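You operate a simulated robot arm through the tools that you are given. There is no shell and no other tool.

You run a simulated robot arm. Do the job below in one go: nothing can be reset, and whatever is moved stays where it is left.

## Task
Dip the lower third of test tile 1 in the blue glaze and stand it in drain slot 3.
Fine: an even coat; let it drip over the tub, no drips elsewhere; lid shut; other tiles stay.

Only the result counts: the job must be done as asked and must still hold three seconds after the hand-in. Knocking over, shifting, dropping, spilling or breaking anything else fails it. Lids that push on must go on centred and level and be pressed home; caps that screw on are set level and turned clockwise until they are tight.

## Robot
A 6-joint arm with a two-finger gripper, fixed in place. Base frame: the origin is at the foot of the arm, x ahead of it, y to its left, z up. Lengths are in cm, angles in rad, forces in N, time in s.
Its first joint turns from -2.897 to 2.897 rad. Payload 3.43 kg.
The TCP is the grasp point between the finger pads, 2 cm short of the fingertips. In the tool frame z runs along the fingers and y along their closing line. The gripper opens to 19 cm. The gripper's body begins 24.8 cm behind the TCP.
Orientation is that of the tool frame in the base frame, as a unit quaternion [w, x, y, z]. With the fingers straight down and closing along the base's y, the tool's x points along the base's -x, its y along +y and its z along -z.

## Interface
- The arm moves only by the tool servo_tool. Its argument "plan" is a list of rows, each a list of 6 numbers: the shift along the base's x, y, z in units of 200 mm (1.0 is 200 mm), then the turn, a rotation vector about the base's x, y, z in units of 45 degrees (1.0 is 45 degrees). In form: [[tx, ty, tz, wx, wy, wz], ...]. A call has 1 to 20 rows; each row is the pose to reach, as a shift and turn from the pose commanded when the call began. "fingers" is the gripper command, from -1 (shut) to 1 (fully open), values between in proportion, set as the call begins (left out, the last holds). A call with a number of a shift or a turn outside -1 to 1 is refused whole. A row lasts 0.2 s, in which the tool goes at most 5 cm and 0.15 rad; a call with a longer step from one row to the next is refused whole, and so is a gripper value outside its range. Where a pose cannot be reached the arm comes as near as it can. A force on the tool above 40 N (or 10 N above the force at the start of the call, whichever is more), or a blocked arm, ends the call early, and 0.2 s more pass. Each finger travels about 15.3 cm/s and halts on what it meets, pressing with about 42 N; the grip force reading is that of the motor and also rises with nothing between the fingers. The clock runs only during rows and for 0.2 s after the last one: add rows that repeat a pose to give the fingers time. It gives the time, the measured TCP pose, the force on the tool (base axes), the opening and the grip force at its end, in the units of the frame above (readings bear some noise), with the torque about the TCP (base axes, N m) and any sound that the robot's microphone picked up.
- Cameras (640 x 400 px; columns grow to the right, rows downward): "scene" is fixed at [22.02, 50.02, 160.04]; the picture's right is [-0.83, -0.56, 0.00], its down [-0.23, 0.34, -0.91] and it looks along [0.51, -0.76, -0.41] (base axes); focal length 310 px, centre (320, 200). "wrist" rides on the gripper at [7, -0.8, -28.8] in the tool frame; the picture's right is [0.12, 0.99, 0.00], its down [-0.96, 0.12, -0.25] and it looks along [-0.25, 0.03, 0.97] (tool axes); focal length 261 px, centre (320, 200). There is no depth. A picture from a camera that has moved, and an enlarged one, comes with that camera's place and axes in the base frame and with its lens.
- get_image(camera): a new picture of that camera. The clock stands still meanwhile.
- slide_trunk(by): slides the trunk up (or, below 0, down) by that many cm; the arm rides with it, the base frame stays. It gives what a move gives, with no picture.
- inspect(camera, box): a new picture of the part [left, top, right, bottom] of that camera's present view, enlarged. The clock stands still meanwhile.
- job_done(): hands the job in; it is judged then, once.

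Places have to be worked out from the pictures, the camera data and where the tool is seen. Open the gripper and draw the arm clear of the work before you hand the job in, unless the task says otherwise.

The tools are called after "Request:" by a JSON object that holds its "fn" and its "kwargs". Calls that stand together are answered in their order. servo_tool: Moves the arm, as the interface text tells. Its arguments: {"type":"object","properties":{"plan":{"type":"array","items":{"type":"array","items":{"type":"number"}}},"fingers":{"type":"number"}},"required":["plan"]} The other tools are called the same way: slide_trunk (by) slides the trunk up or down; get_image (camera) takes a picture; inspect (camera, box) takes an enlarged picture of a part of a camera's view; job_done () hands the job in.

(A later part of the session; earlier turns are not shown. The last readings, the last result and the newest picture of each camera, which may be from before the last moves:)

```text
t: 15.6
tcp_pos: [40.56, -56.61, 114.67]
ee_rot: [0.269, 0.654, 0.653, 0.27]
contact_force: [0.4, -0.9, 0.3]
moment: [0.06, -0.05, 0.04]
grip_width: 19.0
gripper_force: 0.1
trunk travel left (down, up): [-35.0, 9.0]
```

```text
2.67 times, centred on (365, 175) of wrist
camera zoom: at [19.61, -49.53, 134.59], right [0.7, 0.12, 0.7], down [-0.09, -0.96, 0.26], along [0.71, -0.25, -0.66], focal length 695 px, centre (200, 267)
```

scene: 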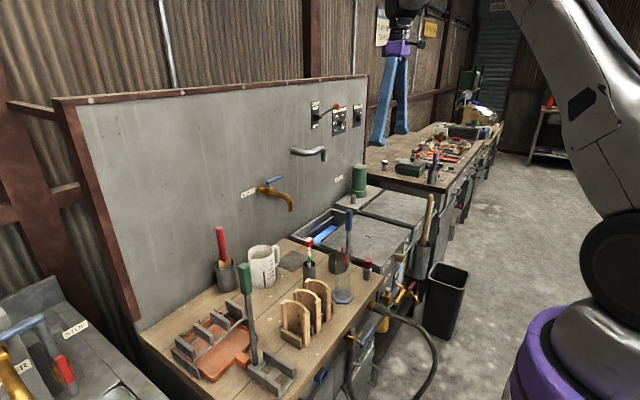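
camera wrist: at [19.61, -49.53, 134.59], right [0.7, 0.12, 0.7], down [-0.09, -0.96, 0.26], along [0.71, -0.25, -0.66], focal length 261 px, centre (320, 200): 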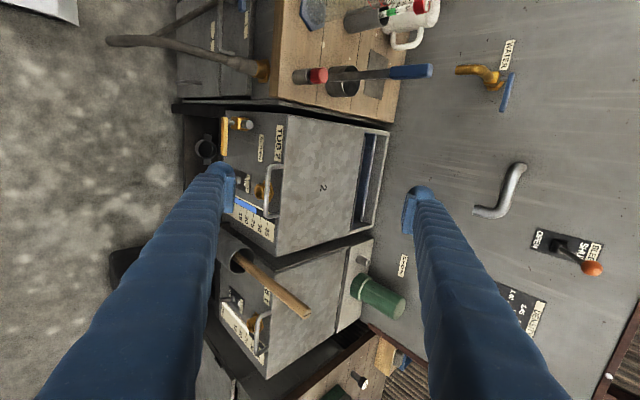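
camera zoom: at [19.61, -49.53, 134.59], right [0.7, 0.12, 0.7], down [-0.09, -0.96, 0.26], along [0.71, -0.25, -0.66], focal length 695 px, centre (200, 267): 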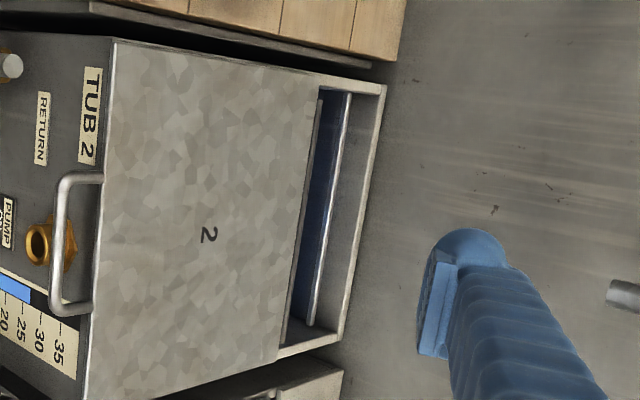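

The handle bar comes out at x≈53.7, y≈−64, z≈85.9, with a 4 cm gap to the lid edge. I narrow the fingers to about 3 cm and go to a pre-grasp point 10 cm short of the bar along the tool axis.

Request:
{"fn": "servo_tool", "kwargs": {"plan": [[0.03, -0.07, -0.15, 0, 0, 0], [0.06, -0.14, -0.3, 0, 0, 0], [0.1, -0.21, -0.45, 0, 0, 0], [0.13, -0.28, -0.6, 0, 0, 0], [0.17, -0.36, -0.73, 0, 0, 0]], "fingers": -0.684}}

Request:
{"fn": "servo_tool", "kwargs": {"plan": [[0.04, 0, -0.12, 0, 0, 0], [0.09, 0, -0.24, 0, 0, 0], [0.13, 0, -0.35, 0, 0, 0], [0.13, 0, -0.35, 0, 0, 0]]}}

Request:
{"fn": "get_image", "kwargs": {"camera": "wrist"}}

Request:
{"fn": "inspect", "kwargs": {"camera": "scene", "box": [360, 180, 470, 270]}}

```text
t: 16.8
tcp_pos: [43.89, -63.61, 100.24]
ee_rot: [0.271, 0.653, 0.653, 0.271]
contact_force: [-1.0, 0.1, 1.3]
moment: [-0.01, -0.02, 0.02]
grip_width: 3.01
gripper_force: 0.1
trunk travel left (down, up): [-35.0, 9.0]
```

```text
t: 17.8
tcp_pos: [46.63, -63.65, 93.36]
ee_rot: [0.27, 0.653, 0.654, 0.271]
contact_force: [-0.1, 0.0, 0.4]
moment: [0.01, -0.03, 0.03]
grip_width: 3.01
gripper_force: 0.2
trunk travel left (down, up): [-35.0, 9.0]
```

```text
taken
camera wrist: at [25.58, -56.62, 113.06], right [0.7, 0.12, 0.7], down [-0.09, -0.96, 0.26], along [0.71, -0.25, -0.66], focal length 261 px, centre (320, 200)
```

wrist: 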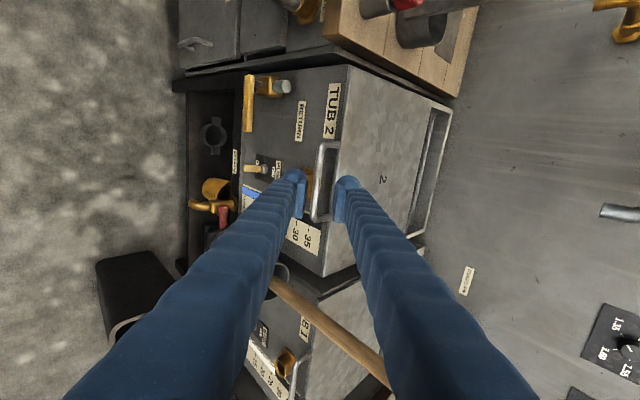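

```text
4.44 times, centred on (415, 225) of scene
camera zoom: at [22.02, 50.02, 160.04], right [-0.83, -0.56, 0.0], down [-0.23, 0.34, -0.91], along [0.51, -0.76, -0.41], focal length 1378 px, centre (-102, 89)
```

zoom: 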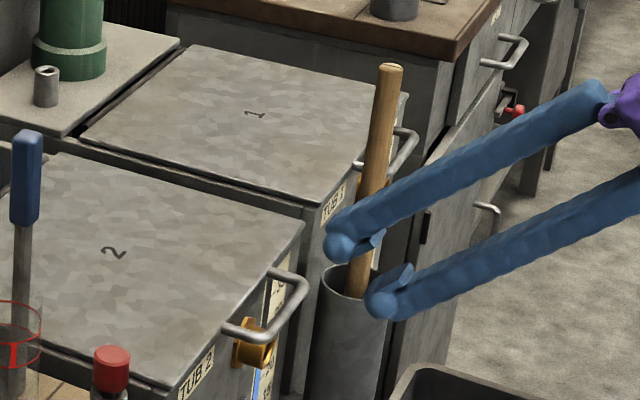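

The bar lies between the two fingertips. I zoom to check lateral centring before advancing.

Request:
{"fn": "inspect", "kwargs": {"camera": "wrist", "box": [280, 130, 370, 230]}}

```text
4.00 times, centred on (325, 180) of wrist
camera zoom: at [25.58, -56.62, 113.06], right [0.7, 0.12, 0.7], down [-0.09, -0.96, 0.26], along [0.71, -0.25, -0.66], focal length 1043 px, centre (300, 280)
```

zoom: 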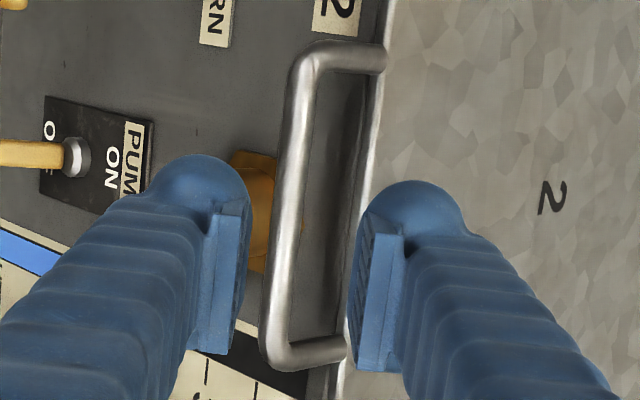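

The bar is centred within ~0.3 cm. I advance 10 cm along the tool axis so the bar sits between the pads.

Request:
{"fn": "servo_tool", "kwargs": {"plan": [[0.08, 0, -0.085, 0, 0, 0], [0.16, 0, -0.17, 0, 0, 0], [0.24, 0, -0.255, 0, 0, 0], [0.3, 0, -0.318, 0, 0, 0], [0.344, 0, -0.363, 0, 0, 0], [0.344, 0, -0.363, 0, 0, 0]]}}

Request:
{"fn": "inspect", "kwargs": {"camera": "wrist", "box": [270, 130, 380, 240]}}

Request:
{"fn": "inspect", "kwargs": {"camera": "scene", "box": [360, 190, 450, 270]}}

```text
t: 19.2
tcp_pos: [53.56, -63.69, 85.91]
ee_rot: [0.271, 0.653, 0.653, 0.271]
contact_force: [0.4, 0.0, 0.4]
moment: [-0.01, 0.02, 0.0]
grip_width: 3.01
gripper_force: 0.0
trunk travel left (down, up): [-35.0, 9.0]
```

```text
3.64 times, centred on (325, 185) of wrist
camera zoom: at [32.48, -56.61, 105.78], right [0.7, 0.12, 0.7], down [-0.09, -0.96, 0.26], along [0.71, -0.25, -0.66], focal length 948 px, centre (302, 254)
```

zoom: 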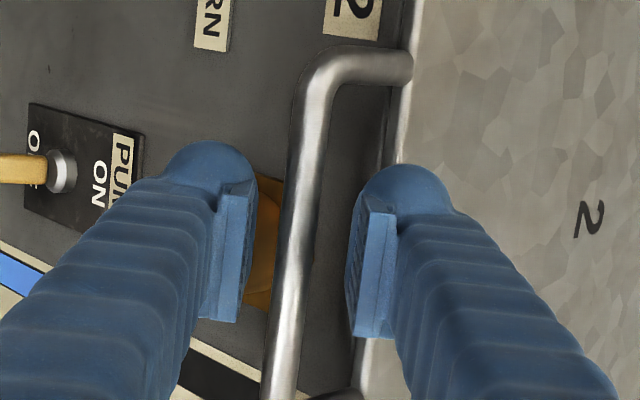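

```text
5.00 times, centred on (405, 230) of scene
camera zoom: at [22.02, 50.02, 160.04], right [-0.83, -0.56, 0.0], down [-0.23, 0.34, -0.91], along [0.51, -0.76, -0.41], focal length 1550 px, centre (-105, 50)
```

zoom: 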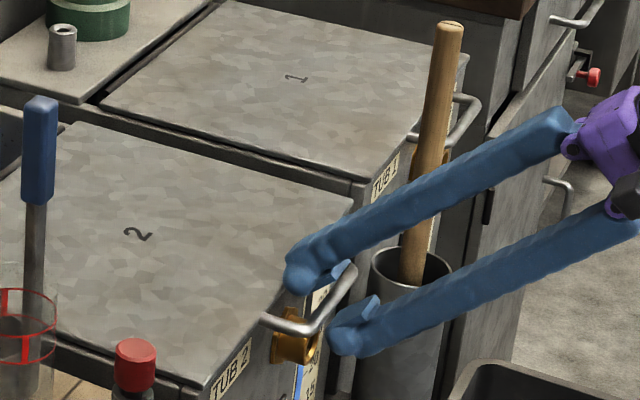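

The bar is between the pads. I close gently onto it to verify the capture and read the bar thickness.

Request:
{"fn": "servo_tool", "kwargs": {"plan": [[0, 0, 0, 0, 0, 0], [0, 0, 0, 0, 0, 0], [0, 0, 0, 0, 0, 0]], "fingers": -1}}

```text
t: 20.0
tcp_pos: [53.37, -63.76, 85.99]
ee_rot: [0.27, 0.653, 0.654, 0.271]
contact_force: [-4.5, 0.7, -4.7]
moment: [0.67, 0.02, -0.87]
grip_width: 0.98
gripper_force: 43.5
trunk travel left (down, up): [-35.0, 9.0]
```

Grip is solid on a ~1 cm bar. I test-lift the handle 2 cm, watching force, to see whether the lid swings on a hinge.

Request:
{"fn": "servo_tool", "kwargs": {"plan": [[0, 0, 0.025, 0, 0, 0], [0, 0, 0.05, 0, 0, 0], [0.001, 0, 0.075, 0, 0, 0], [0.003, 0, 0.1, 0, 0, 0], [0.003, 0, 0.1, 0, 0, 0]]}}

Request:
{"fn": "inspect", "kwargs": {"camera": "scene", "box": [290, 180, 430, 280]}}

```text
t: 21.2
tcp_pos: [53.44, -63.73, 88.03]
ee_rot: [0.271, 0.653, 0.653, 0.27]
contact_force: [-10.2, -0.5, -2.5]
moment: [0.74, 0.06, -0.8]
grip_width: 0.97
gripper_force: 43.5
trunk travel left (down, up): [-35.0, 9.0]
```

```text
4.00 times, centred on (360, 230) of scene
camera zoom: at [22.02, 50.02, 160.04], right [-0.83, -0.56, 0.0], down [-0.23, 0.34, -0.91], along [0.51, -0.76, -0.41], focal length 1240 px, centre (160, 80)
```

zoom: 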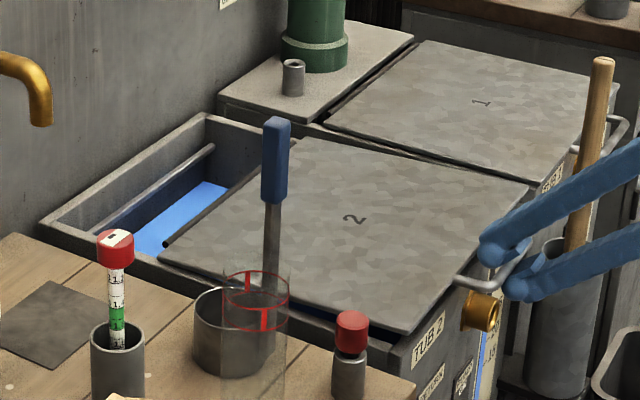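

The lid swings up on its rear hinge. I loosen the grip slightly (so the bar can turn freely between the fingers) and follow the arc of about 34 cm radius up to roughly 34°.

Request:
{"fn": "servo_tool", "kwargs": {"plan": [[0, 0, 0, 0, 0, 0], [0.0083, 0, 0.0857, 0, 0, 0], [0.0214, 0, 0.1736, 0, 0, 0], [0.0391, 0, 0.261, 0, 0, 0], [0.0614, 0, 0.347, 0, 0, 0], [0.0882, 0, 0.432, 0, 0, 0], [0.1193, 0, 0.5153, 0, 0, 0], [0.1549, 0, 0.5969, 0, 0, 0], [0.1947, 0, 0.6766, 0, 0, 0], [0.2383, 0, 0.754, 0, 0, 0], [0.2863, 0, 0.8291, 0, 0, 0], [0.2863, 0, 0.8291, 0, 0, 0]], "fingers": -0.82}}

Request:
{"fn": "get_image", "kwargs": {"camera": "scene"}}

Request:
{"fn": "get_image", "kwargs": {"camera": "wrist"}}

```text
t: 23.8
tcp_pos: [59.28, -63.62, 104.54]
ee_rot: [0.27, 0.654, 0.653, 0.271]
contact_force: [-1.9, -1.5, -1.6]
moment: [0.0, -0.01, 0.03]
grip_width: 1.89
gripper_force: 1.8
trunk travel left (down, up): [-35.0, 9.0]
```

```text
taken
```

scene: 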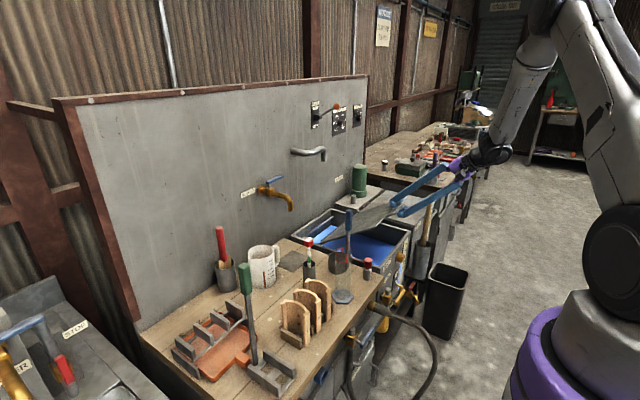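

```text
taken
camera wrist: at [38.37, -56.59, 124.35], right [0.7, 0.12, 0.7], down [-0.09, -0.96, 0.26], along [0.71, -0.25, -0.66], focal length 261 px, centre (320, 200)
```

wrist: 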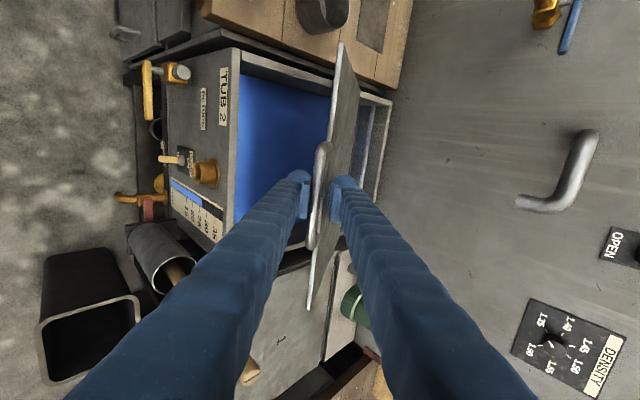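

The lid is swinging open smoothly with only ~3 N. I continue along the arc to about 73°.

Request:
{"fn": "servo_tool", "kwargs": {"plan": [[0.0517, 0, 0.0724, 0, 0, 0], [0.1071, 0, 0.1421, 0, 0, 0], [0.1659, 0, 0.2088, 0, 0, 0], [0.2283, 0, 0.2722, 0, 0, 0], [0.2939, 0, 0.3324, 0, 0, 0], [0.3626, 0, 0.389, 0, 0, 0], [0.4342, 0, 0.442, 0, 0, 0], [0.5085, 0, 0.491, 0, 0, 0], [0.5851, 0, 0.5362, 0, 0, 0], [0.664, 0, 0.5773, 0, 0, 0], [0.7451, 0, 0.6142, 0, 0, 0], [0.8279, 0, 0.6469, 0, 0, 0], [0.9122, 0, 0.6751, 0, 0, 0], [0.9122, 0, 0.6751, 0, 0, 0]]}}

Request:
{"fn": "inspect", "kwargs": {"camera": "scene", "box": [270, 100, 480, 280]}}

Request:
{"fn": "get_image", "kwargs": {"camera": "wrist"}}

```text
t: 26.8
tcp_pos: [77.58, -63.69, 117.98]
ee_rot: [0.271, 0.653, 0.653, 0.27]
contact_force: [-1.8, 0.5, -1.1]
moment: [-0.05, -0.02, 0.02]
grip_width: 1.83
gripper_force: 0.7
trunk travel left (down, up): [-35.0, 9.0]
```

```text
2.22 times, centred on (375, 190) of scene
camera zoom: at [22.02, 50.02, 160.04], right [-0.83, -0.56, 0.0], down [-0.23, 0.34, -0.91], along [0.51, -0.76, -0.41], focal length 689 px, centre (198, 222)
```

zoom: 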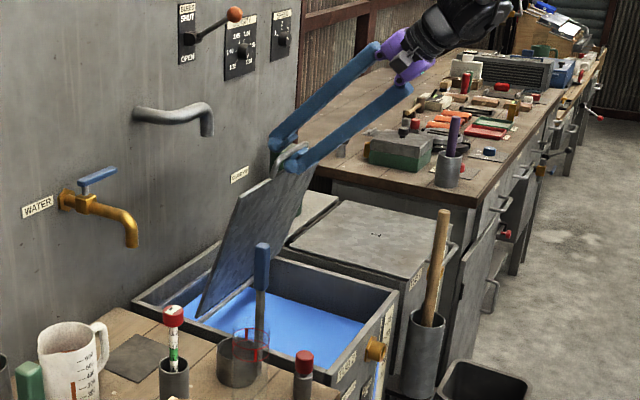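

```text
taken
camera wrist: at [56.61, -56.58, 137.82], right [0.7, 0.12, 0.7], down [-0.09, -0.96, 0.26], along [0.71, -0.25, -0.66], focal length 261 px, centre (320, 200)
```

wrist: 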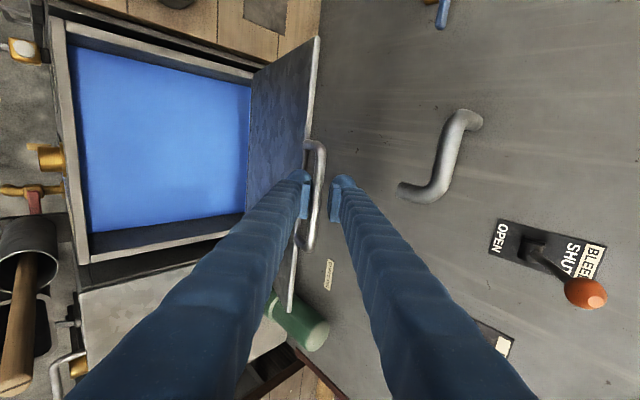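

Lid now ≈73°, still light. I continue past vertical to ≈94°, sliding 3.3 cm along the bar toward −y to stay away from the wall spout (tip ≈ x 96.5, y −64, z 118.6).

Request:
{"fn": "servo_tool", "kwargs": {"plan": [[0.0859, -0.025, 0.0238, 0, 0, 0], [0.1727, -0.05, 0.043, 0, 0, 0], [0.2604, -0.075, 0.0578, 0, 0, 0], [0.3488, -0.1, 0.0678, 0, 0, 0], [0.4378, -0.125, 0.0733, 0, 0, 0], [0.5268, -0.15, 0.074, 0, 0, 0], [0.6157, -0.165, 0.0702, 0, 0, 0], [0.6157, -0.165, 0.0702, 0, 0, 0]]}}

Request:
{"fn": "inspect", "kwargs": {"camera": "scene", "box": [270, 100, 480, 280]}}

Request:
{"fn": "get_image", "kwargs": {"camera": "wrist"}}

```text
t: 28.6
tcp_pos: [89.95, -67.12, 119.35]
ee_rot: [0.27, 0.653, 0.654, 0.27]
contact_force: [-2.2, 0.1, 0.1]
moment: [0.01, 0.11, 0.03]
grip_width: 1.73
gripper_force: 0.1
trunk travel left (down, up): [-35.0, 9.0]
```

```text
2.22 times, centred on (375, 190) of scene
camera zoom: at [22.02, 50.02, 160.04], right [-0.83, -0.56, 0.0], down [-0.23, 0.34, -0.91], along [0.51, -0.76, -0.41], focal length 689 px, centre (198, 222)
```

zoom: 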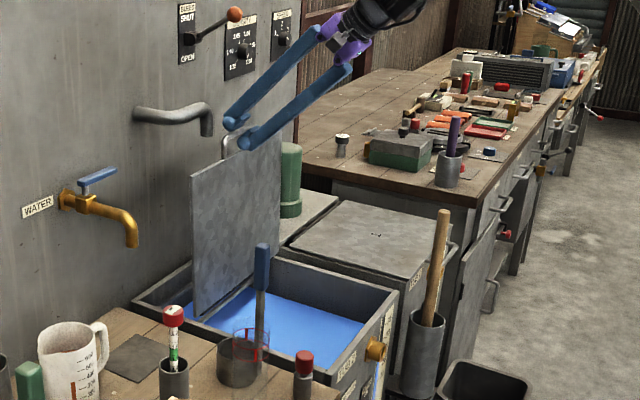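

```text
taken
camera wrist: at [68.95, -59.94, 139.17], right [0.7, 0.12, 0.7], down [-0.09, -0.96, 0.26], along [0.71, -0.25, -0.66], focal length 261 px, centre (320, 200)
```

wrist: 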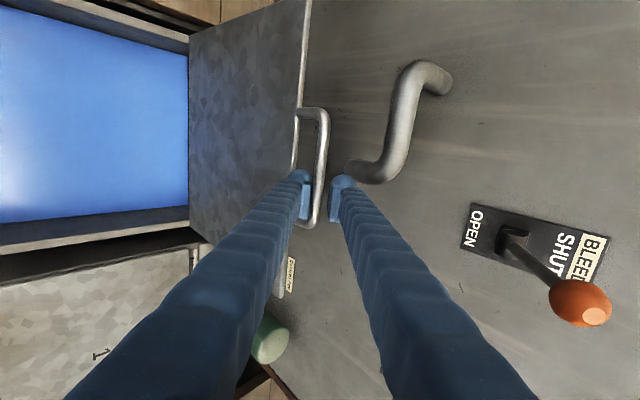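

The lid looks about vertical. I zoom in on the fingertips and handle to see which finger the bar is touching.

Request:
{"fn": "inspect", "kwargs": {"camera": "wrist", "box": [270, 90, 390, 240]}}

Request:
{"fn": "inspect", "kwargs": {"camera": "scene", "box": [320, 120, 400, 250]}}

```text
2.67 times, centred on (330, 165) of wrist
camera zoom: at [68.95, -59.94, 139.17], right [0.7, 0.12, 0.7], down [-0.09, -0.96, 0.26], along [0.71, -0.25, -0.66], focal length 695 px, centre (293, 293)
```

zoom: 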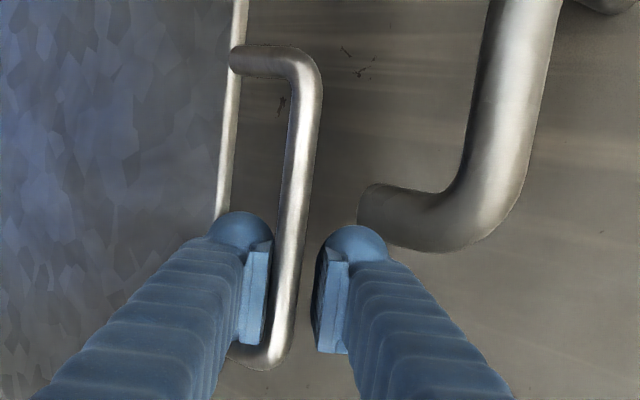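

```text
3.08 times, centred on (360, 185) of scene
camera zoom: at [22.02, 50.02, 160.04], right [-0.83, -0.56, 0.0], down [-0.23, 0.34, -0.91], along [0.51, -0.76, -0.41], focal length 954 px, centre (197, 246)
```

zoom: 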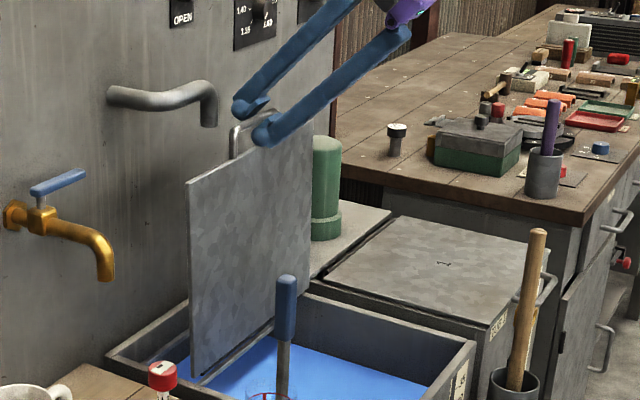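

The bar rests on the lower finger, with the spout about 2 cm beyond the upper one. I back off 0.7 cm to see whether the lid follows or stays by itself.

Request:
{"fn": "servo_tool", "kwargs": {"plan": [[-0.015, 0, -0.01, 0, 0, 0], [-0.03, 0, -0.015, 0, 0, 0], [-0.03, 0, -0.015, 0, 0, 0], [-0.03, 0, -0.015, 0, 0, 0]]}}

Request:
{"fn": "inspect", "kwargs": {"camera": "wrist", "box": [270, 90, 390, 240]}}

```text
t: 29.6
tcp_pos: [89.29, -66.95, 119.12]
ee_rot: [0.271, 0.653, 0.654, 0.27]
contact_force: [0.3, 0.0, 6.4]
moment: [-0.02, 0.0, -0.03]
grip_width: 1.38
gripper_force: 0.0
trunk travel left (down, up): [-35.0, 9.0]
```

```text
2.67 times, centred on (330, 165) of wrist
camera zoom: at [68.28, -59.89, 138.96], right [0.7, 0.12, 0.7], down [-0.09, -0.96, 0.26], along [0.71, -0.25, -0.66], focal length 695 px, centre (293, 293)
```

zoom: 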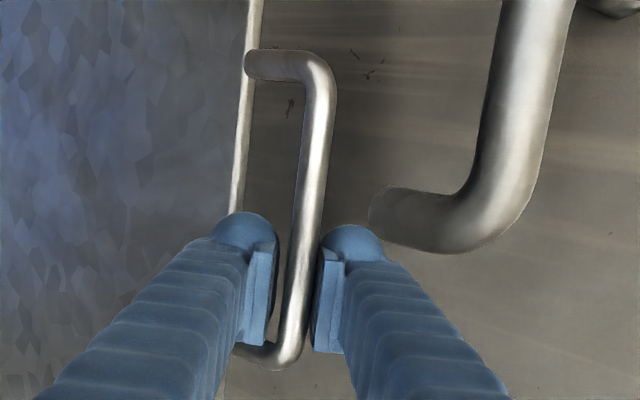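

The bar did not clearly follow; my downward component just pressed on it. I re-centre the fingers around the bar with clearance on both sides and wait to see whether the lid moves on its own.

Request:
{"fn": "servo_tool", "kwargs": {"plan": [[0.008, 0, 0.012, 0, 0, 0], [0.015, 0, 0.018, 0, 0, 0], [0.015, 0, 0.018, 0, 0, 0], [0.015, 0, 0.018, 0, 0, 0], [0.015, 0, 0.018, 0, 0, 0]], "fingers": -0.8}}

Request:
{"fn": "inspect", "kwargs": {"camera": "wrist", "box": [280, 100, 370, 240]}}

```text
t: 30.8
tcp_pos: [89.71, -66.84, 119.47]
ee_rot: [0.271, 0.653, 0.653, 0.27]
contact_force: [0.3, -0.3, 0.2]
moment: [0.01, 0.01, -0.01]
grip_width: 1.91
gripper_force: 0.0
trunk travel left (down, up): [-35.0, 9.0]
```

```text
2.86 times, centred on (325, 170) of wrist
camera zoom: at [68.65, -59.88, 139.24], right [0.7, 0.12, 0.7], down [-0.09, -0.96, 0.26], along [0.71, -0.25, -0.66], focal length 745 px, centre (306, 286)
```

zoom: 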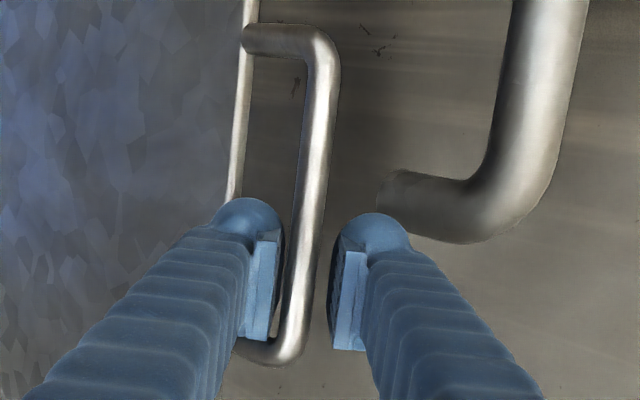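

The lid stays put without contact (hinge holds it slightly past vertical). I open the fingers a bit more and wait a second to confirm before withdrawing.

Request:
{"fn": "servo_tool", "kwargs": {"plan": [[0, 0, 0, 0, 0, 0], [0, 0, 0, 0, 0, 0], [0, 0, 0, 0, 0, 0], [0, 0, 0, 0, 0, 0], [0, 0, 0, 0, 0, 0]], "fingers": -0.68}}

Request:
{"fn": "inspect", "kwargs": {"camera": "wrist", "box": [280, 100, 370, 240]}}

Request:
{"fn": "inspect", "kwargs": {"camera": "scene", "box": [310, 120, 420, 260]}}

```text
t: 32.0
tcp_pos: [89.5, -66.91, 119.54]
ee_rot: [0.271, 0.653, 0.653, 0.27]
contact_force: [0.8, -1.3, 11.2]
moment: [-0.03, 0.12, -0.01]
grip_width: 2.57
gripper_force: 0.0
trunk travel left (down, up): [-35.0, 9.0]
```

```text
2.86 times, centred on (325, 170) of wrist
camera zoom: at [68.56, -59.86, 139.36], right [0.7, 0.12, 0.7], down [-0.09, -0.96, 0.26], along [0.71, -0.25, -0.66], focal length 745 px, centre (306, 286)
```

zoom: 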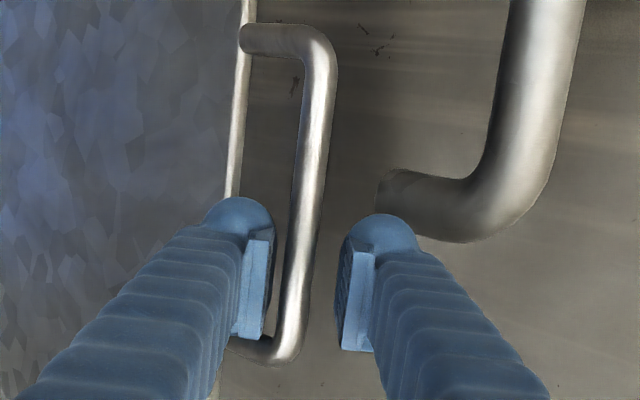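

```text
2.86 times, centred on (365, 190) of scene
camera zoom: at [22.02, 50.02, 160.04], right [-0.83, -0.56, 0.0], down [-0.23, 0.34, -0.91], along [0.51, -0.76, -0.41], focal length 886 px, centre (191, 229)
```

zoom: 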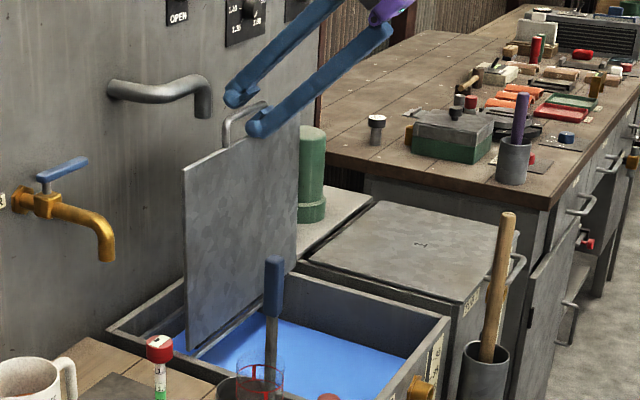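

The lid holds; the 11 N is just the lower fingertip touching the lid's edge as it opened. I withdraw straight back along the tool axis.

Request:
{"fn": "servo_tool", "kwargs": {"plan": [[-0.05, 0, 0.05, 0, 0, 0], [-0.12, 0, 0.12, 0, 0, 0], [-0.22, 0, 0.22, 0, 0, 0], [-0.34, 0, 0.34, 0, 0, 0], [-0.46, 0, 0.46, 0, 0, 0], [-0.46, 0, 0.46, 0, 0, 0]], "fingers": -0.72}}

Request:
{"fn": "get_image", "kwargs": {"camera": "wrist"}}

Request:
{"fn": "inspect", "kwargs": {"camera": "scene", "box": [290, 120, 450, 280]}}

```text
t: 33.4
tcp_pos: [80.41, -67.04, 128.57]
ee_rot: [0.27, 0.653, 0.654, 0.27]
contact_force: [0.4, -0.5, -0.3]
moment: [-0.02, 0.02, 0.03]
grip_width: 2.65
gripper_force: 0.1
trunk travel left (down, up): [-35.0, 9.0]
```

```text
taken
camera wrist: at [59.46, -59.99, 148.41], right [0.7, 0.12, 0.7], down [-0.09, -0.96, 0.26], along [0.7, -0.24, -0.67], focal length 261 px, centre (320, 200)
```

wrist: 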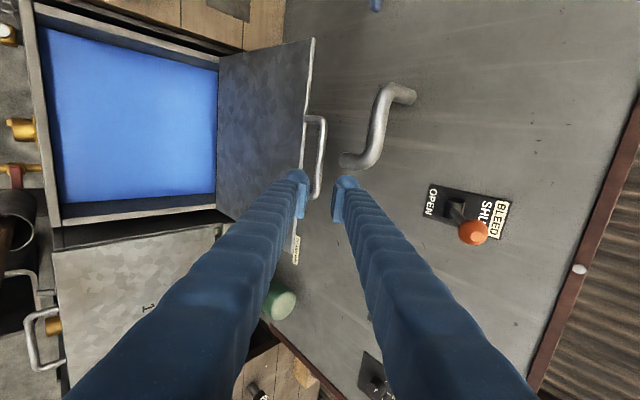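

```text
2.50 times, centred on (370, 200) of scene
camera zoom: at [22.02, 50.02, 160.04], right [-0.83, -0.56, 0.0], down [-0.23, 0.34, -0.91], along [0.51, -0.76, -0.41], focal length 775 px, centre (195, 200)
```

zoom: 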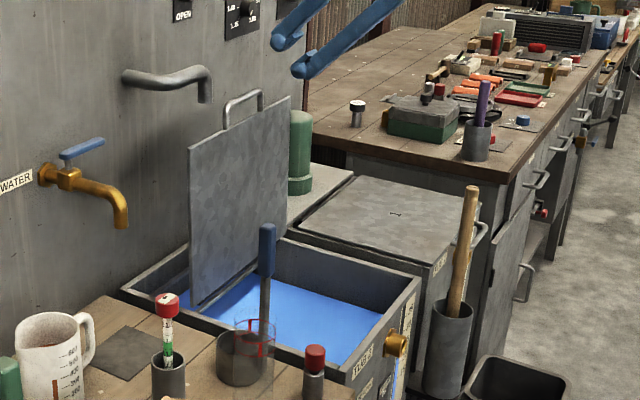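

The lid stays open by itself. I zoom on the open tub to measure the glaze level against the walls.

Request:
{"fn": "inspect", "kwargs": {"camera": "wrist", "box": [20, 0, 240, 240]}}

Request:
{"fn": "inspect", "kwargs": {"camera": "scene", "box": [300, 200, 420, 280]}}

```text
1.67 times, centred on (130, 120) of wrist
camera zoom: at [59.46, -59.99, 148.41], right [0.7, 0.12, 0.7], down [-0.09, -0.96, 0.26], along [0.7, -0.24, -0.67], focal length 434 px, centre (637, 333)
```

zoom: 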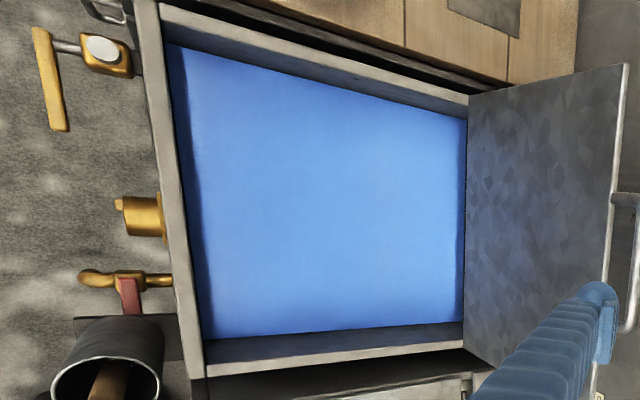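

```text
5.00 times, centred on (360, 240) of scene
camera zoom: at [22.02, 50.02, 160.04], right [-0.83, -0.56, 0.0], down [-0.23, 0.34, -0.91], along [0.51, -0.76, -0.41], focal length 1550 px, centre (120, 0)
```

zoom: 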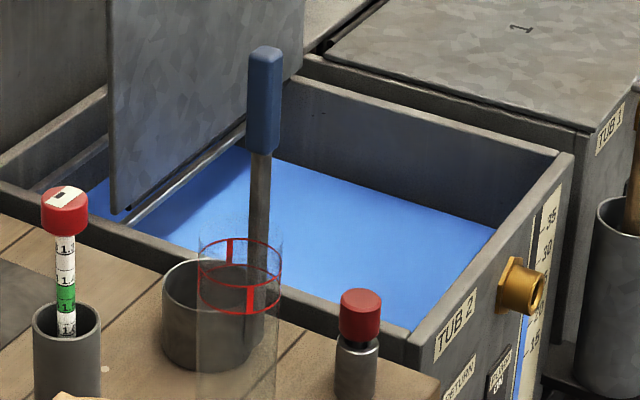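

From the gauge and the wall, the glaze level comes to z≈75. I bring the tool upright above the open tub for a straight-down check of level and walls.

Request:
{"fn": "servo_tool", "kwargs": {"plan": [[-0.12, 0.06, 0.05, 0, 0.14, 0], [-0.24, 0.12, 0.1, 0, 0.28, 0], [-0.36, 0.18, 0.15, 0, 0.42, 0], [-0.48, 0.24, 0.2, 0, 0.56, 0], [-0.6, 0.3, 0.25, 0, 0.7, 0], [-0.72, 0.36, 0.28, 0, 0.85, 0], [-0.82, 0.45, 0.3, 0, 1, 0], [-0.82, 0.45, 0.3, 0, 1, 0]], "fingers": 1}}

Request:
{"fn": "get_image", "kwargs": {"camera": "wrist"}}

Request:
{"fn": "inspect", "kwargs": {"camera": "wrist", "box": [230, 100, 430, 300]}}

```text
t: 35.2
tcp_pos: [63.94, -57.99, 134.73]
ee_rot: [-0.001, 0.707, 0.707, -0.001]
contact_force: [-0.3, -1.0, 0.1]
moment: [-0.04, -0.02, -0.01]
grip_width: 19.04
gripper_force: 0.1
trunk travel left (down, up): [-35.0, 9.0]
```

```text
taken
camera wrist: at [63.04, -50.91, 163.61], right [0.99, 0.12, 0.0], down [0.12, -0.96, 0.25], along [0.03, -0.25, -0.97], focal length 261 px, centre (320, 200)
```

wrist: 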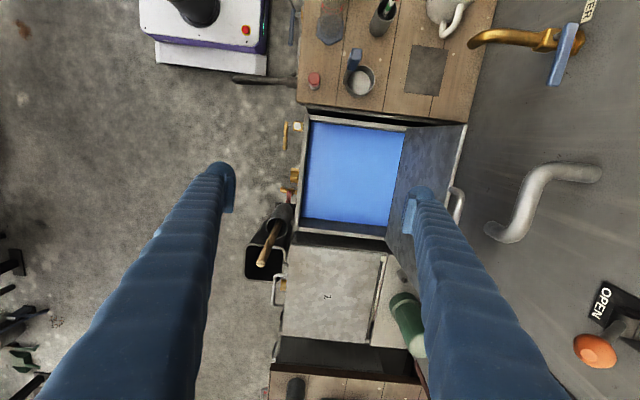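

```text
2.00 times, centred on (330, 200) of wrist
camera zoom: at [63.04, -50.91, 163.61], right [0.99, 0.12, 0.0], down [0.12, -0.96, 0.25], along [0.03, -0.25, -0.97], focal length 521 px, centre (300, 200)
```

zoom: 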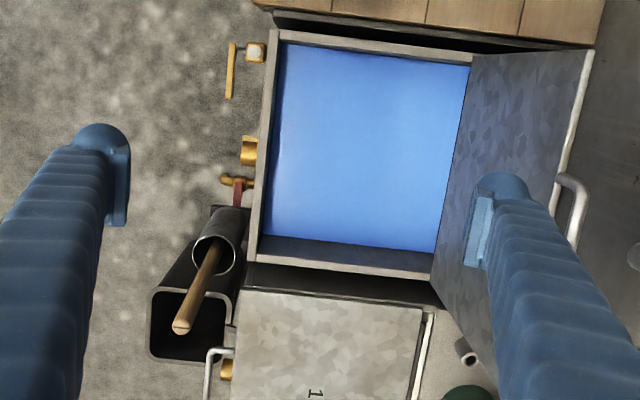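

I enlarge the tub rim edges for the level measurement.

Request:
{"fn": "inspect", "kwargs": {"camera": "wrist", "box": [290, 100, 430, 190]}}

Request:
{"fn": "inspect", "kwargs": {"camera": "wrist", "box": [280, 180, 420, 260]}}

```text
4.44 times, centred on (360, 145) of wrist
camera zoom: at [63.04, -50.91, 163.61], right [0.99, 0.12, 0.0], down [0.12, -0.96, 0.25], along [0.03, -0.25, -0.97], focal length 1158 px, centre (142, 444)
```

zoom: 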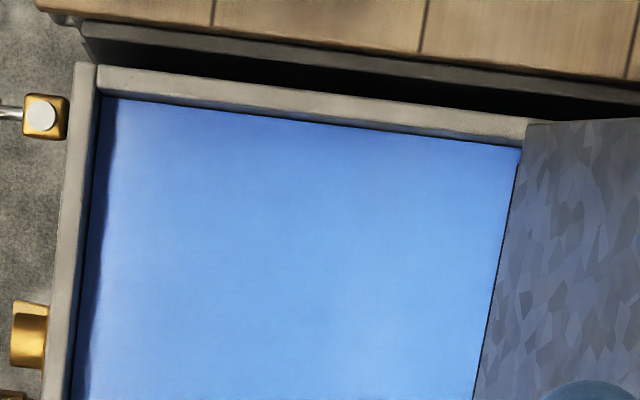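

```text
4.57 times, centred on (350, 220) of wrist
camera zoom: at [63.04, -50.91, 163.61], right [0.99, 0.12, 0.0], down [0.12, -0.96, 0.25], along [0.03, -0.25, -0.97], focal length 1192 px, centre (183, 109)
```

zoom: 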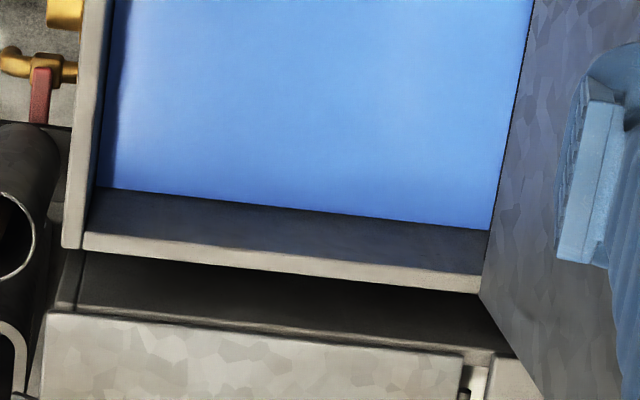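

Level by wall parallax: z≈75.1–75.5, matching the gauge; I'll use 75.2. Now I go to tile 1, staying high above the upright tools, with the fingers set to about 13 cm.

Request:
{"fn": "servo_tool", "kwargs": {"plan": [[0.005, 0.2, -0.03, 0, 0, 0], [0.01, 0.4, -0.06, 0, 0, 0], [0.015, 0.6, -0.1, 0, 0, 0], [0.02, 0.8, -0.15, 0, 0, 0], [0.03, 1.0, -0.2, 0, 0, 0]], "fingers": 0.368}}

Request:
{"fn": "servo_tool", "kwargs": {"plan": [[0.005, 0.2, 0, 0, 0, 0], [0.01, 0.4, 0, 0, 0, 0], [0.015, 0.6, 0, 0, 0, 0], [0.02, 0.8, 0, 0, 0, 0], [0.025, 1.0, 0, 0, 0, 0]]}}

Request:
{"fn": "servo_tool", "kwargs": {"plan": [[0, 0.15, -0.1, 0, 0, 0], [0, 0.29, -0.25, 0, 0, 0], [0, 0.29, -0.45, 0, 0, 0], [0, 0.29, -0.65, 0, 0, 0], [0, 0.29, -0.75, 0, 0, 0], [0, 0.29, -0.75, 0, 0, 0]]}}

Request:
{"fn": "get_image", "kwargs": {"camera": "wrist"}}

Request:
{"fn": "inspect", "kwargs": {"camera": "wrist", "box": [240, 130, 400, 260]}}

Request:
{"fn": "inspect", "kwargs": {"camera": "scene", "box": [250, 200, 400, 360]}}

```text
t: 36.4
tcp_pos: [64.53, -37.78, 130.88]
ee_rot: [0.0, 0.707, 0.708, 0.0]
contact_force: [0.7, 0.2, 0.1]
moment: [-0.04, -0.02, 0.01]
grip_width: 13.01
gripper_force: 0.0
trunk travel left (down, up): [-35.0, 9.0]
```

```text
t: 37.6
tcp_pos: [65.18, -17.98, 130.63]
ee_rot: [-0.001, 0.707, 0.707, -0.001]
contact_force: [0.0, -0.4, 0.1]
moment: [0.04, -0.01, 0.03]
grip_width: 12.99
gripper_force: 0.0
trunk travel left (down, up): [-35.0, 9.0]
```

```text
t: 39.0
tcp_pos: [65.11, -12.21, 115.72]
ee_rot: [0.0, 0.707, 0.708, 0.0]
contact_force: [0.1, 0.0, -0.9]
moment: [0.0, -0.01, 0.0]
grip_width: 13.02
gripper_force: 0.2
trunk travel left (down, up): [-35.0, 9.0]
```

```text
taken
camera wrist: at [64.11, -5.18, 144.49], right [0.99, 0.12, 0.0], down [0.12, -0.96, 0.25], along [0.03, -0.25, -0.97], focal length 261 px, centre (320, 200)
```

wrist: 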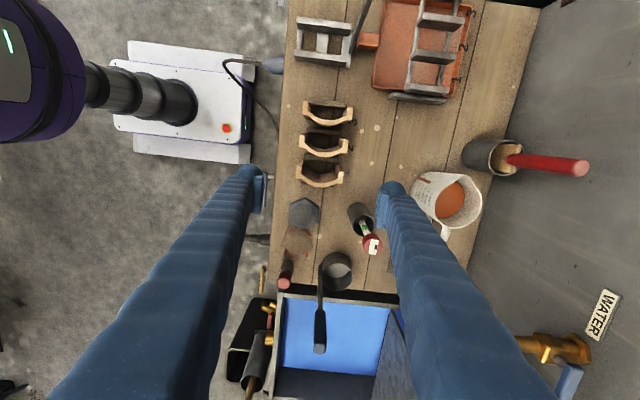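

```text
3.08 times, centred on (320, 195) of wrist
camera zoom: at [64.11, -5.18, 144.49], right [0.99, 0.12, 0.0], down [0.12, -0.96, 0.25], along [0.03, -0.25, -0.97], focal length 802 px, centre (320, 215)
```

zoom: 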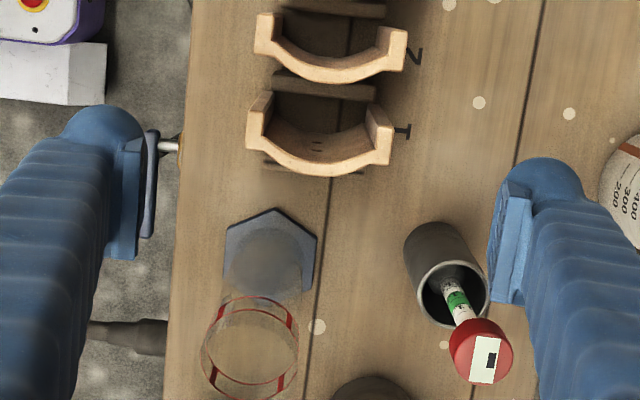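

```text
2.50 times, centred on (325, 280) of scene
camera zoom: at [22.02, 50.02, 160.04], right [-0.83, -0.56, 0.0], down [-0.23, 0.34, -0.91], along [0.51, -0.76, -0.41], focal length 775 px, centre (308, 0)
```

zoom: 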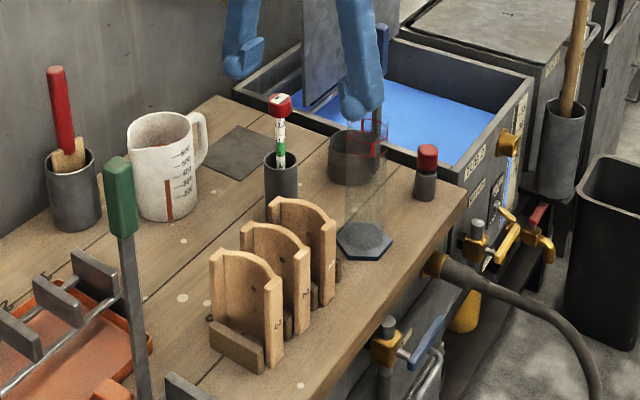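

Tile 1 is below the tool axis. I zoom to check the y-alignment of the lips with the finger centre line.

Request:
{"fn": "inspect", "kwargs": {"camera": "wrist", "box": [290, 150, 350, 195]}}

```text
8.89 times, centred on (320, 172) of wrist
camera zoom: at [64.11, -5.18, 144.49], right [0.99, 0.12, 0.0], down [0.12, -0.96, 0.25], along [0.03, -0.25, -0.97], focal length 2317 px, centre (320, 444)
```

zoom: 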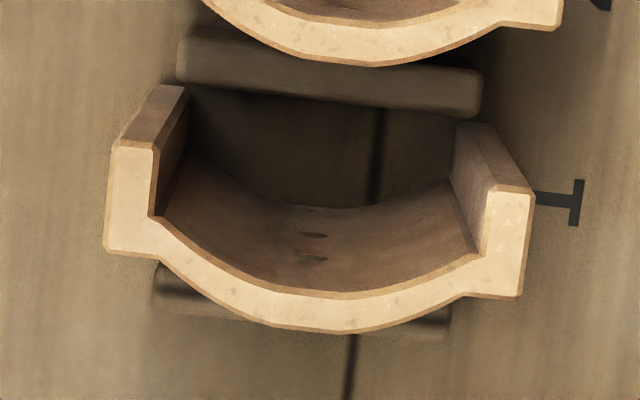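

Tile 1's top: x 60.65–69.2, lips at y −11.3…−13.5, bulge to −14.7, well aligned with x. I descend to just above its top, correcting to (65.0, −12.4).

Request:
{"fn": "servo_tool", "kwargs": {"plan": [[-0.005, -0.01, -0.2, 0, 0, 0], [-0.005, -0.01, -0.4, 0, 0, 0], [-0.005, -0.01, -0.6, 0, 0, 0], [-0.005, -0.01, -0.72, 0, 0, 0], [-0.005, -0.01, -0.74, 0, 0, 0], [-0.005, -0.01, -0.74, 0, 0, 0]]}}

Request:
{"fn": "get_image", "kwargs": {"camera": "wrist"}}

Request:
{"fn": "inspect", "kwargs": {"camera": "wrist", "box": [250, 130, 390, 250]}}

Request:
{"fn": "inspect", "kwargs": {"camera": "scene", "box": [250, 240, 370, 350]}}

```text
t: 40.4
tcp_pos: [65.08, -12.37, 100.85]
ee_rot: [0.0, 0.707, 0.707, 0.0]
contact_force: [-0.1, 0.3, 0.0]
moment: [0.02, 0.0, -0.02]
grip_width: 13.01
gripper_force: 0.1
trunk travel left (down, up): [-35.0, 9.0]
```

```text
taken
camera wrist: at [64.22, -5.31, 129.65], right [0.99, 0.12, 0.0], down [0.12, -0.96, 0.25], along [0.03, -0.25, -0.97], focal length 261 px, centre (320, 200)
```

wrist: 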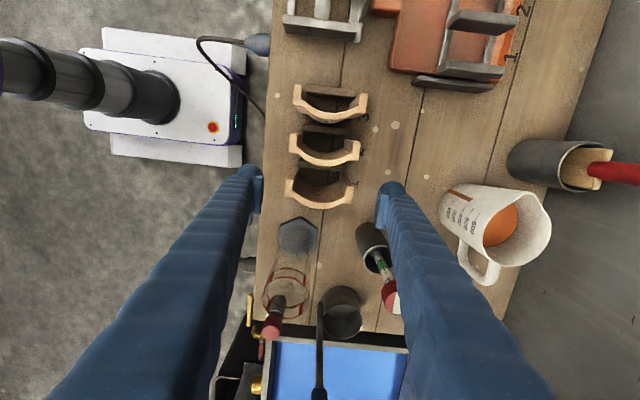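

```text
3.33 times, centred on (320, 190) of wrist
camera zoom: at [64.22, -5.31, 129.65], right [0.99, 0.12, 0.0], down [0.12, -0.96, 0.25], along [0.03, -0.25, -0.97], focal length 869 px, centre (320, 233)
```

zoom: 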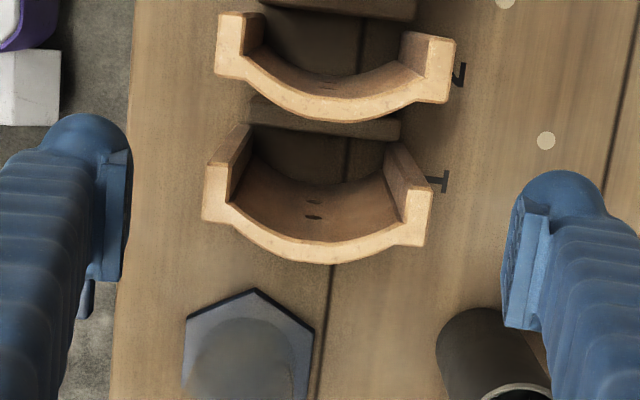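

```text
3.64 times, centred on (310, 295) of scene
camera zoom: at [22.02, 50.02, 160.04], right [-0.83, -0.56, 0.0], down [-0.23, 0.34, -0.91], along [0.51, -0.76, -0.41], focal length 1127 px, centre (356, -146)
```

zoom: 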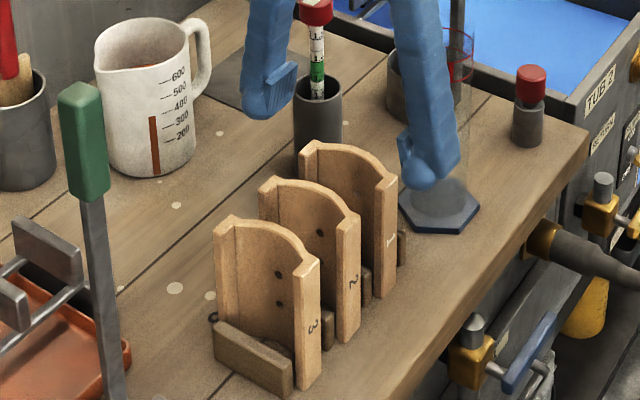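

Alignment is good and the fingers clear both lips by ~2 cm. I lower to z≈95.1 and then close on the two lips.

Request:
{"fn": "servo_tool", "kwargs": {"plan": [[-0.004, 0, -0.1, 0, 0, 0], [-0.004, 0, -0.2, 0, 0, 0], [-0.004, 0, -0.27, 0, 0, 0], [-0.004, 0, -0.287, 0, 0, 0], [-0.004, 0, -0.287, 0, 0, 0]]}}

Request:
{"fn": "servo_tool", "kwargs": {"plan": [[0, 0, 0, 0, 0, 0], [0, 0, 0, 0, 0, 0], [0, 0, 0, 0, 0, 0], [0, 0, 0, 0, 0, 0]], "fingers": -0.2}}

Request:
{"fn": "inspect", "kwargs": {"camera": "scene", "box": [250, 240, 370, 350]}}

Request:
{"fn": "get_image", "kwargs": {"camera": "wrist"}}

```text
t: 41.6
tcp_pos: [64.88, -12.29, 95.07]
ee_rot: [0.0, 0.707, 0.707, 0.0]
contact_force: [0.1, -0.1, 0.2]
moment: [0.04, 0.01, 0.01]
grip_width: 13.02
gripper_force: 0.0
trunk travel left (down, up): [-35.0, 9.0]
```

```text
t: 42.6
tcp_pos: [64.97, -12.42, 95.23]
ee_rot: [0.0, 0.707, 0.707, 0.0]
contact_force: [1.0, -0.1, 2.6]
moment: [-0.08, 0.04, 0.04]
grip_width: 8.96
gripper_force: 41.8
trunk travel left (down, up): [-35.0, 9.0]
```

```text
3.64 times, centred on (310, 295) of scene
camera zoom: at [22.02, 50.02, 160.04], right [-0.83, -0.56, 0.0], down [-0.23, 0.34, -0.91], along [0.51, -0.76, -0.41], focal length 1127 px, centre (356, -146)
```

zoom: 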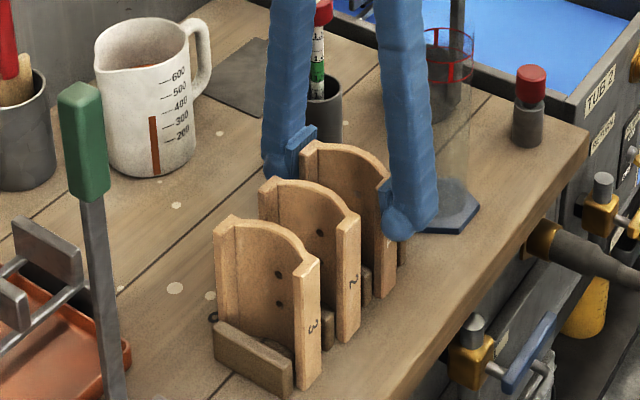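

```text
taken
camera wrist: at [64.07, -5.3, 123.96], right [0.99, 0.12, 0.0], down [0.12, -0.96, 0.25], along [0.03, -0.25, -0.97], focal length 261 px, centre (320, 200)
```

wrist: 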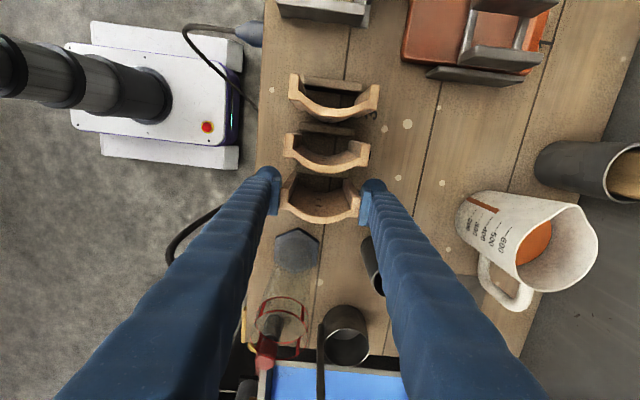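

Gripped: 8.96 cm across the lips at 42 N. I lift straight up, slowly first.

Request:
{"fn": "servo_tool", "kwargs": {"plan": [[0, 0, 0.03, 0, 0, 0], [0, 0, 0.08, 0, 0, 0], [0, 0, 0.16, 0, 0, 0], [0, 0, 0.26, 0, 0, 0], [0, 0, 0.36, 0, 0, 0], [0, 0, 0.46, 0, 0, 0], [0, 0, 0.56, 0, 0, 0], [0, 0, 0.66, 0, 0, 0], [0, 0, 0.76, 0, 0, 0], [0, 0, 0.76, 0, 0, 0]]}}

Request:
{"fn": "get_image", "kwargs": {"camera": "wrist"}}

Request:
{"fn": "inspect", "kwargs": {"camera": "scene", "box": [240, 180, 390, 350]}}

```text
t: 44.8
tcp_pos: [65.02, -12.27, 110.42]
ee_rot: [-0.001, 0.707, 0.707, -0.001]
contact_force: [0.0, 0.0, -1.7]
moment: [0.0, 0.05, 0.0]
grip_width: 8.95
gripper_force: 41.8
trunk travel left (down, up): [-35.0, 9.0]
```

```text
taken
camera wrist: at [64.14, -5.26, 139.14], right [0.99, 0.12, 0.0], down [0.12, -0.96, 0.25], along [0.03, -0.25, -0.97], focal length 261 px, centre (320, 200)
```

wrist: 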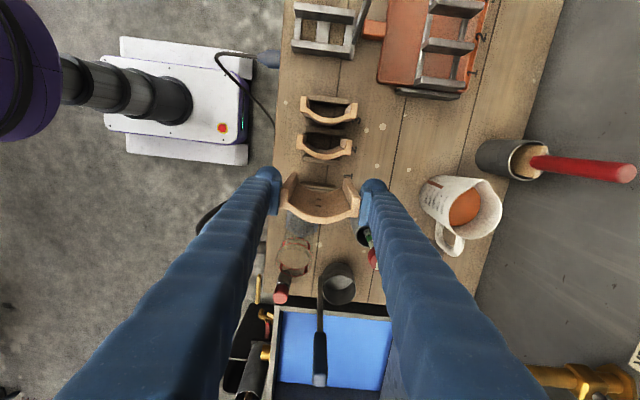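

```text
2.35 times, centred on (315, 265) of scene
camera zoom: at [22.02, 50.02, 160.04], right [-0.83, -0.56, 0.0], down [-0.23, 0.34, -0.91], along [0.51, -0.76, -0.41], focal length 729 px, centre (332, 47)
```

zoom: 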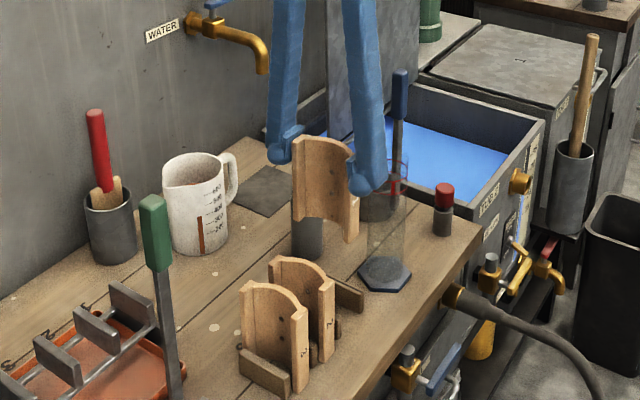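

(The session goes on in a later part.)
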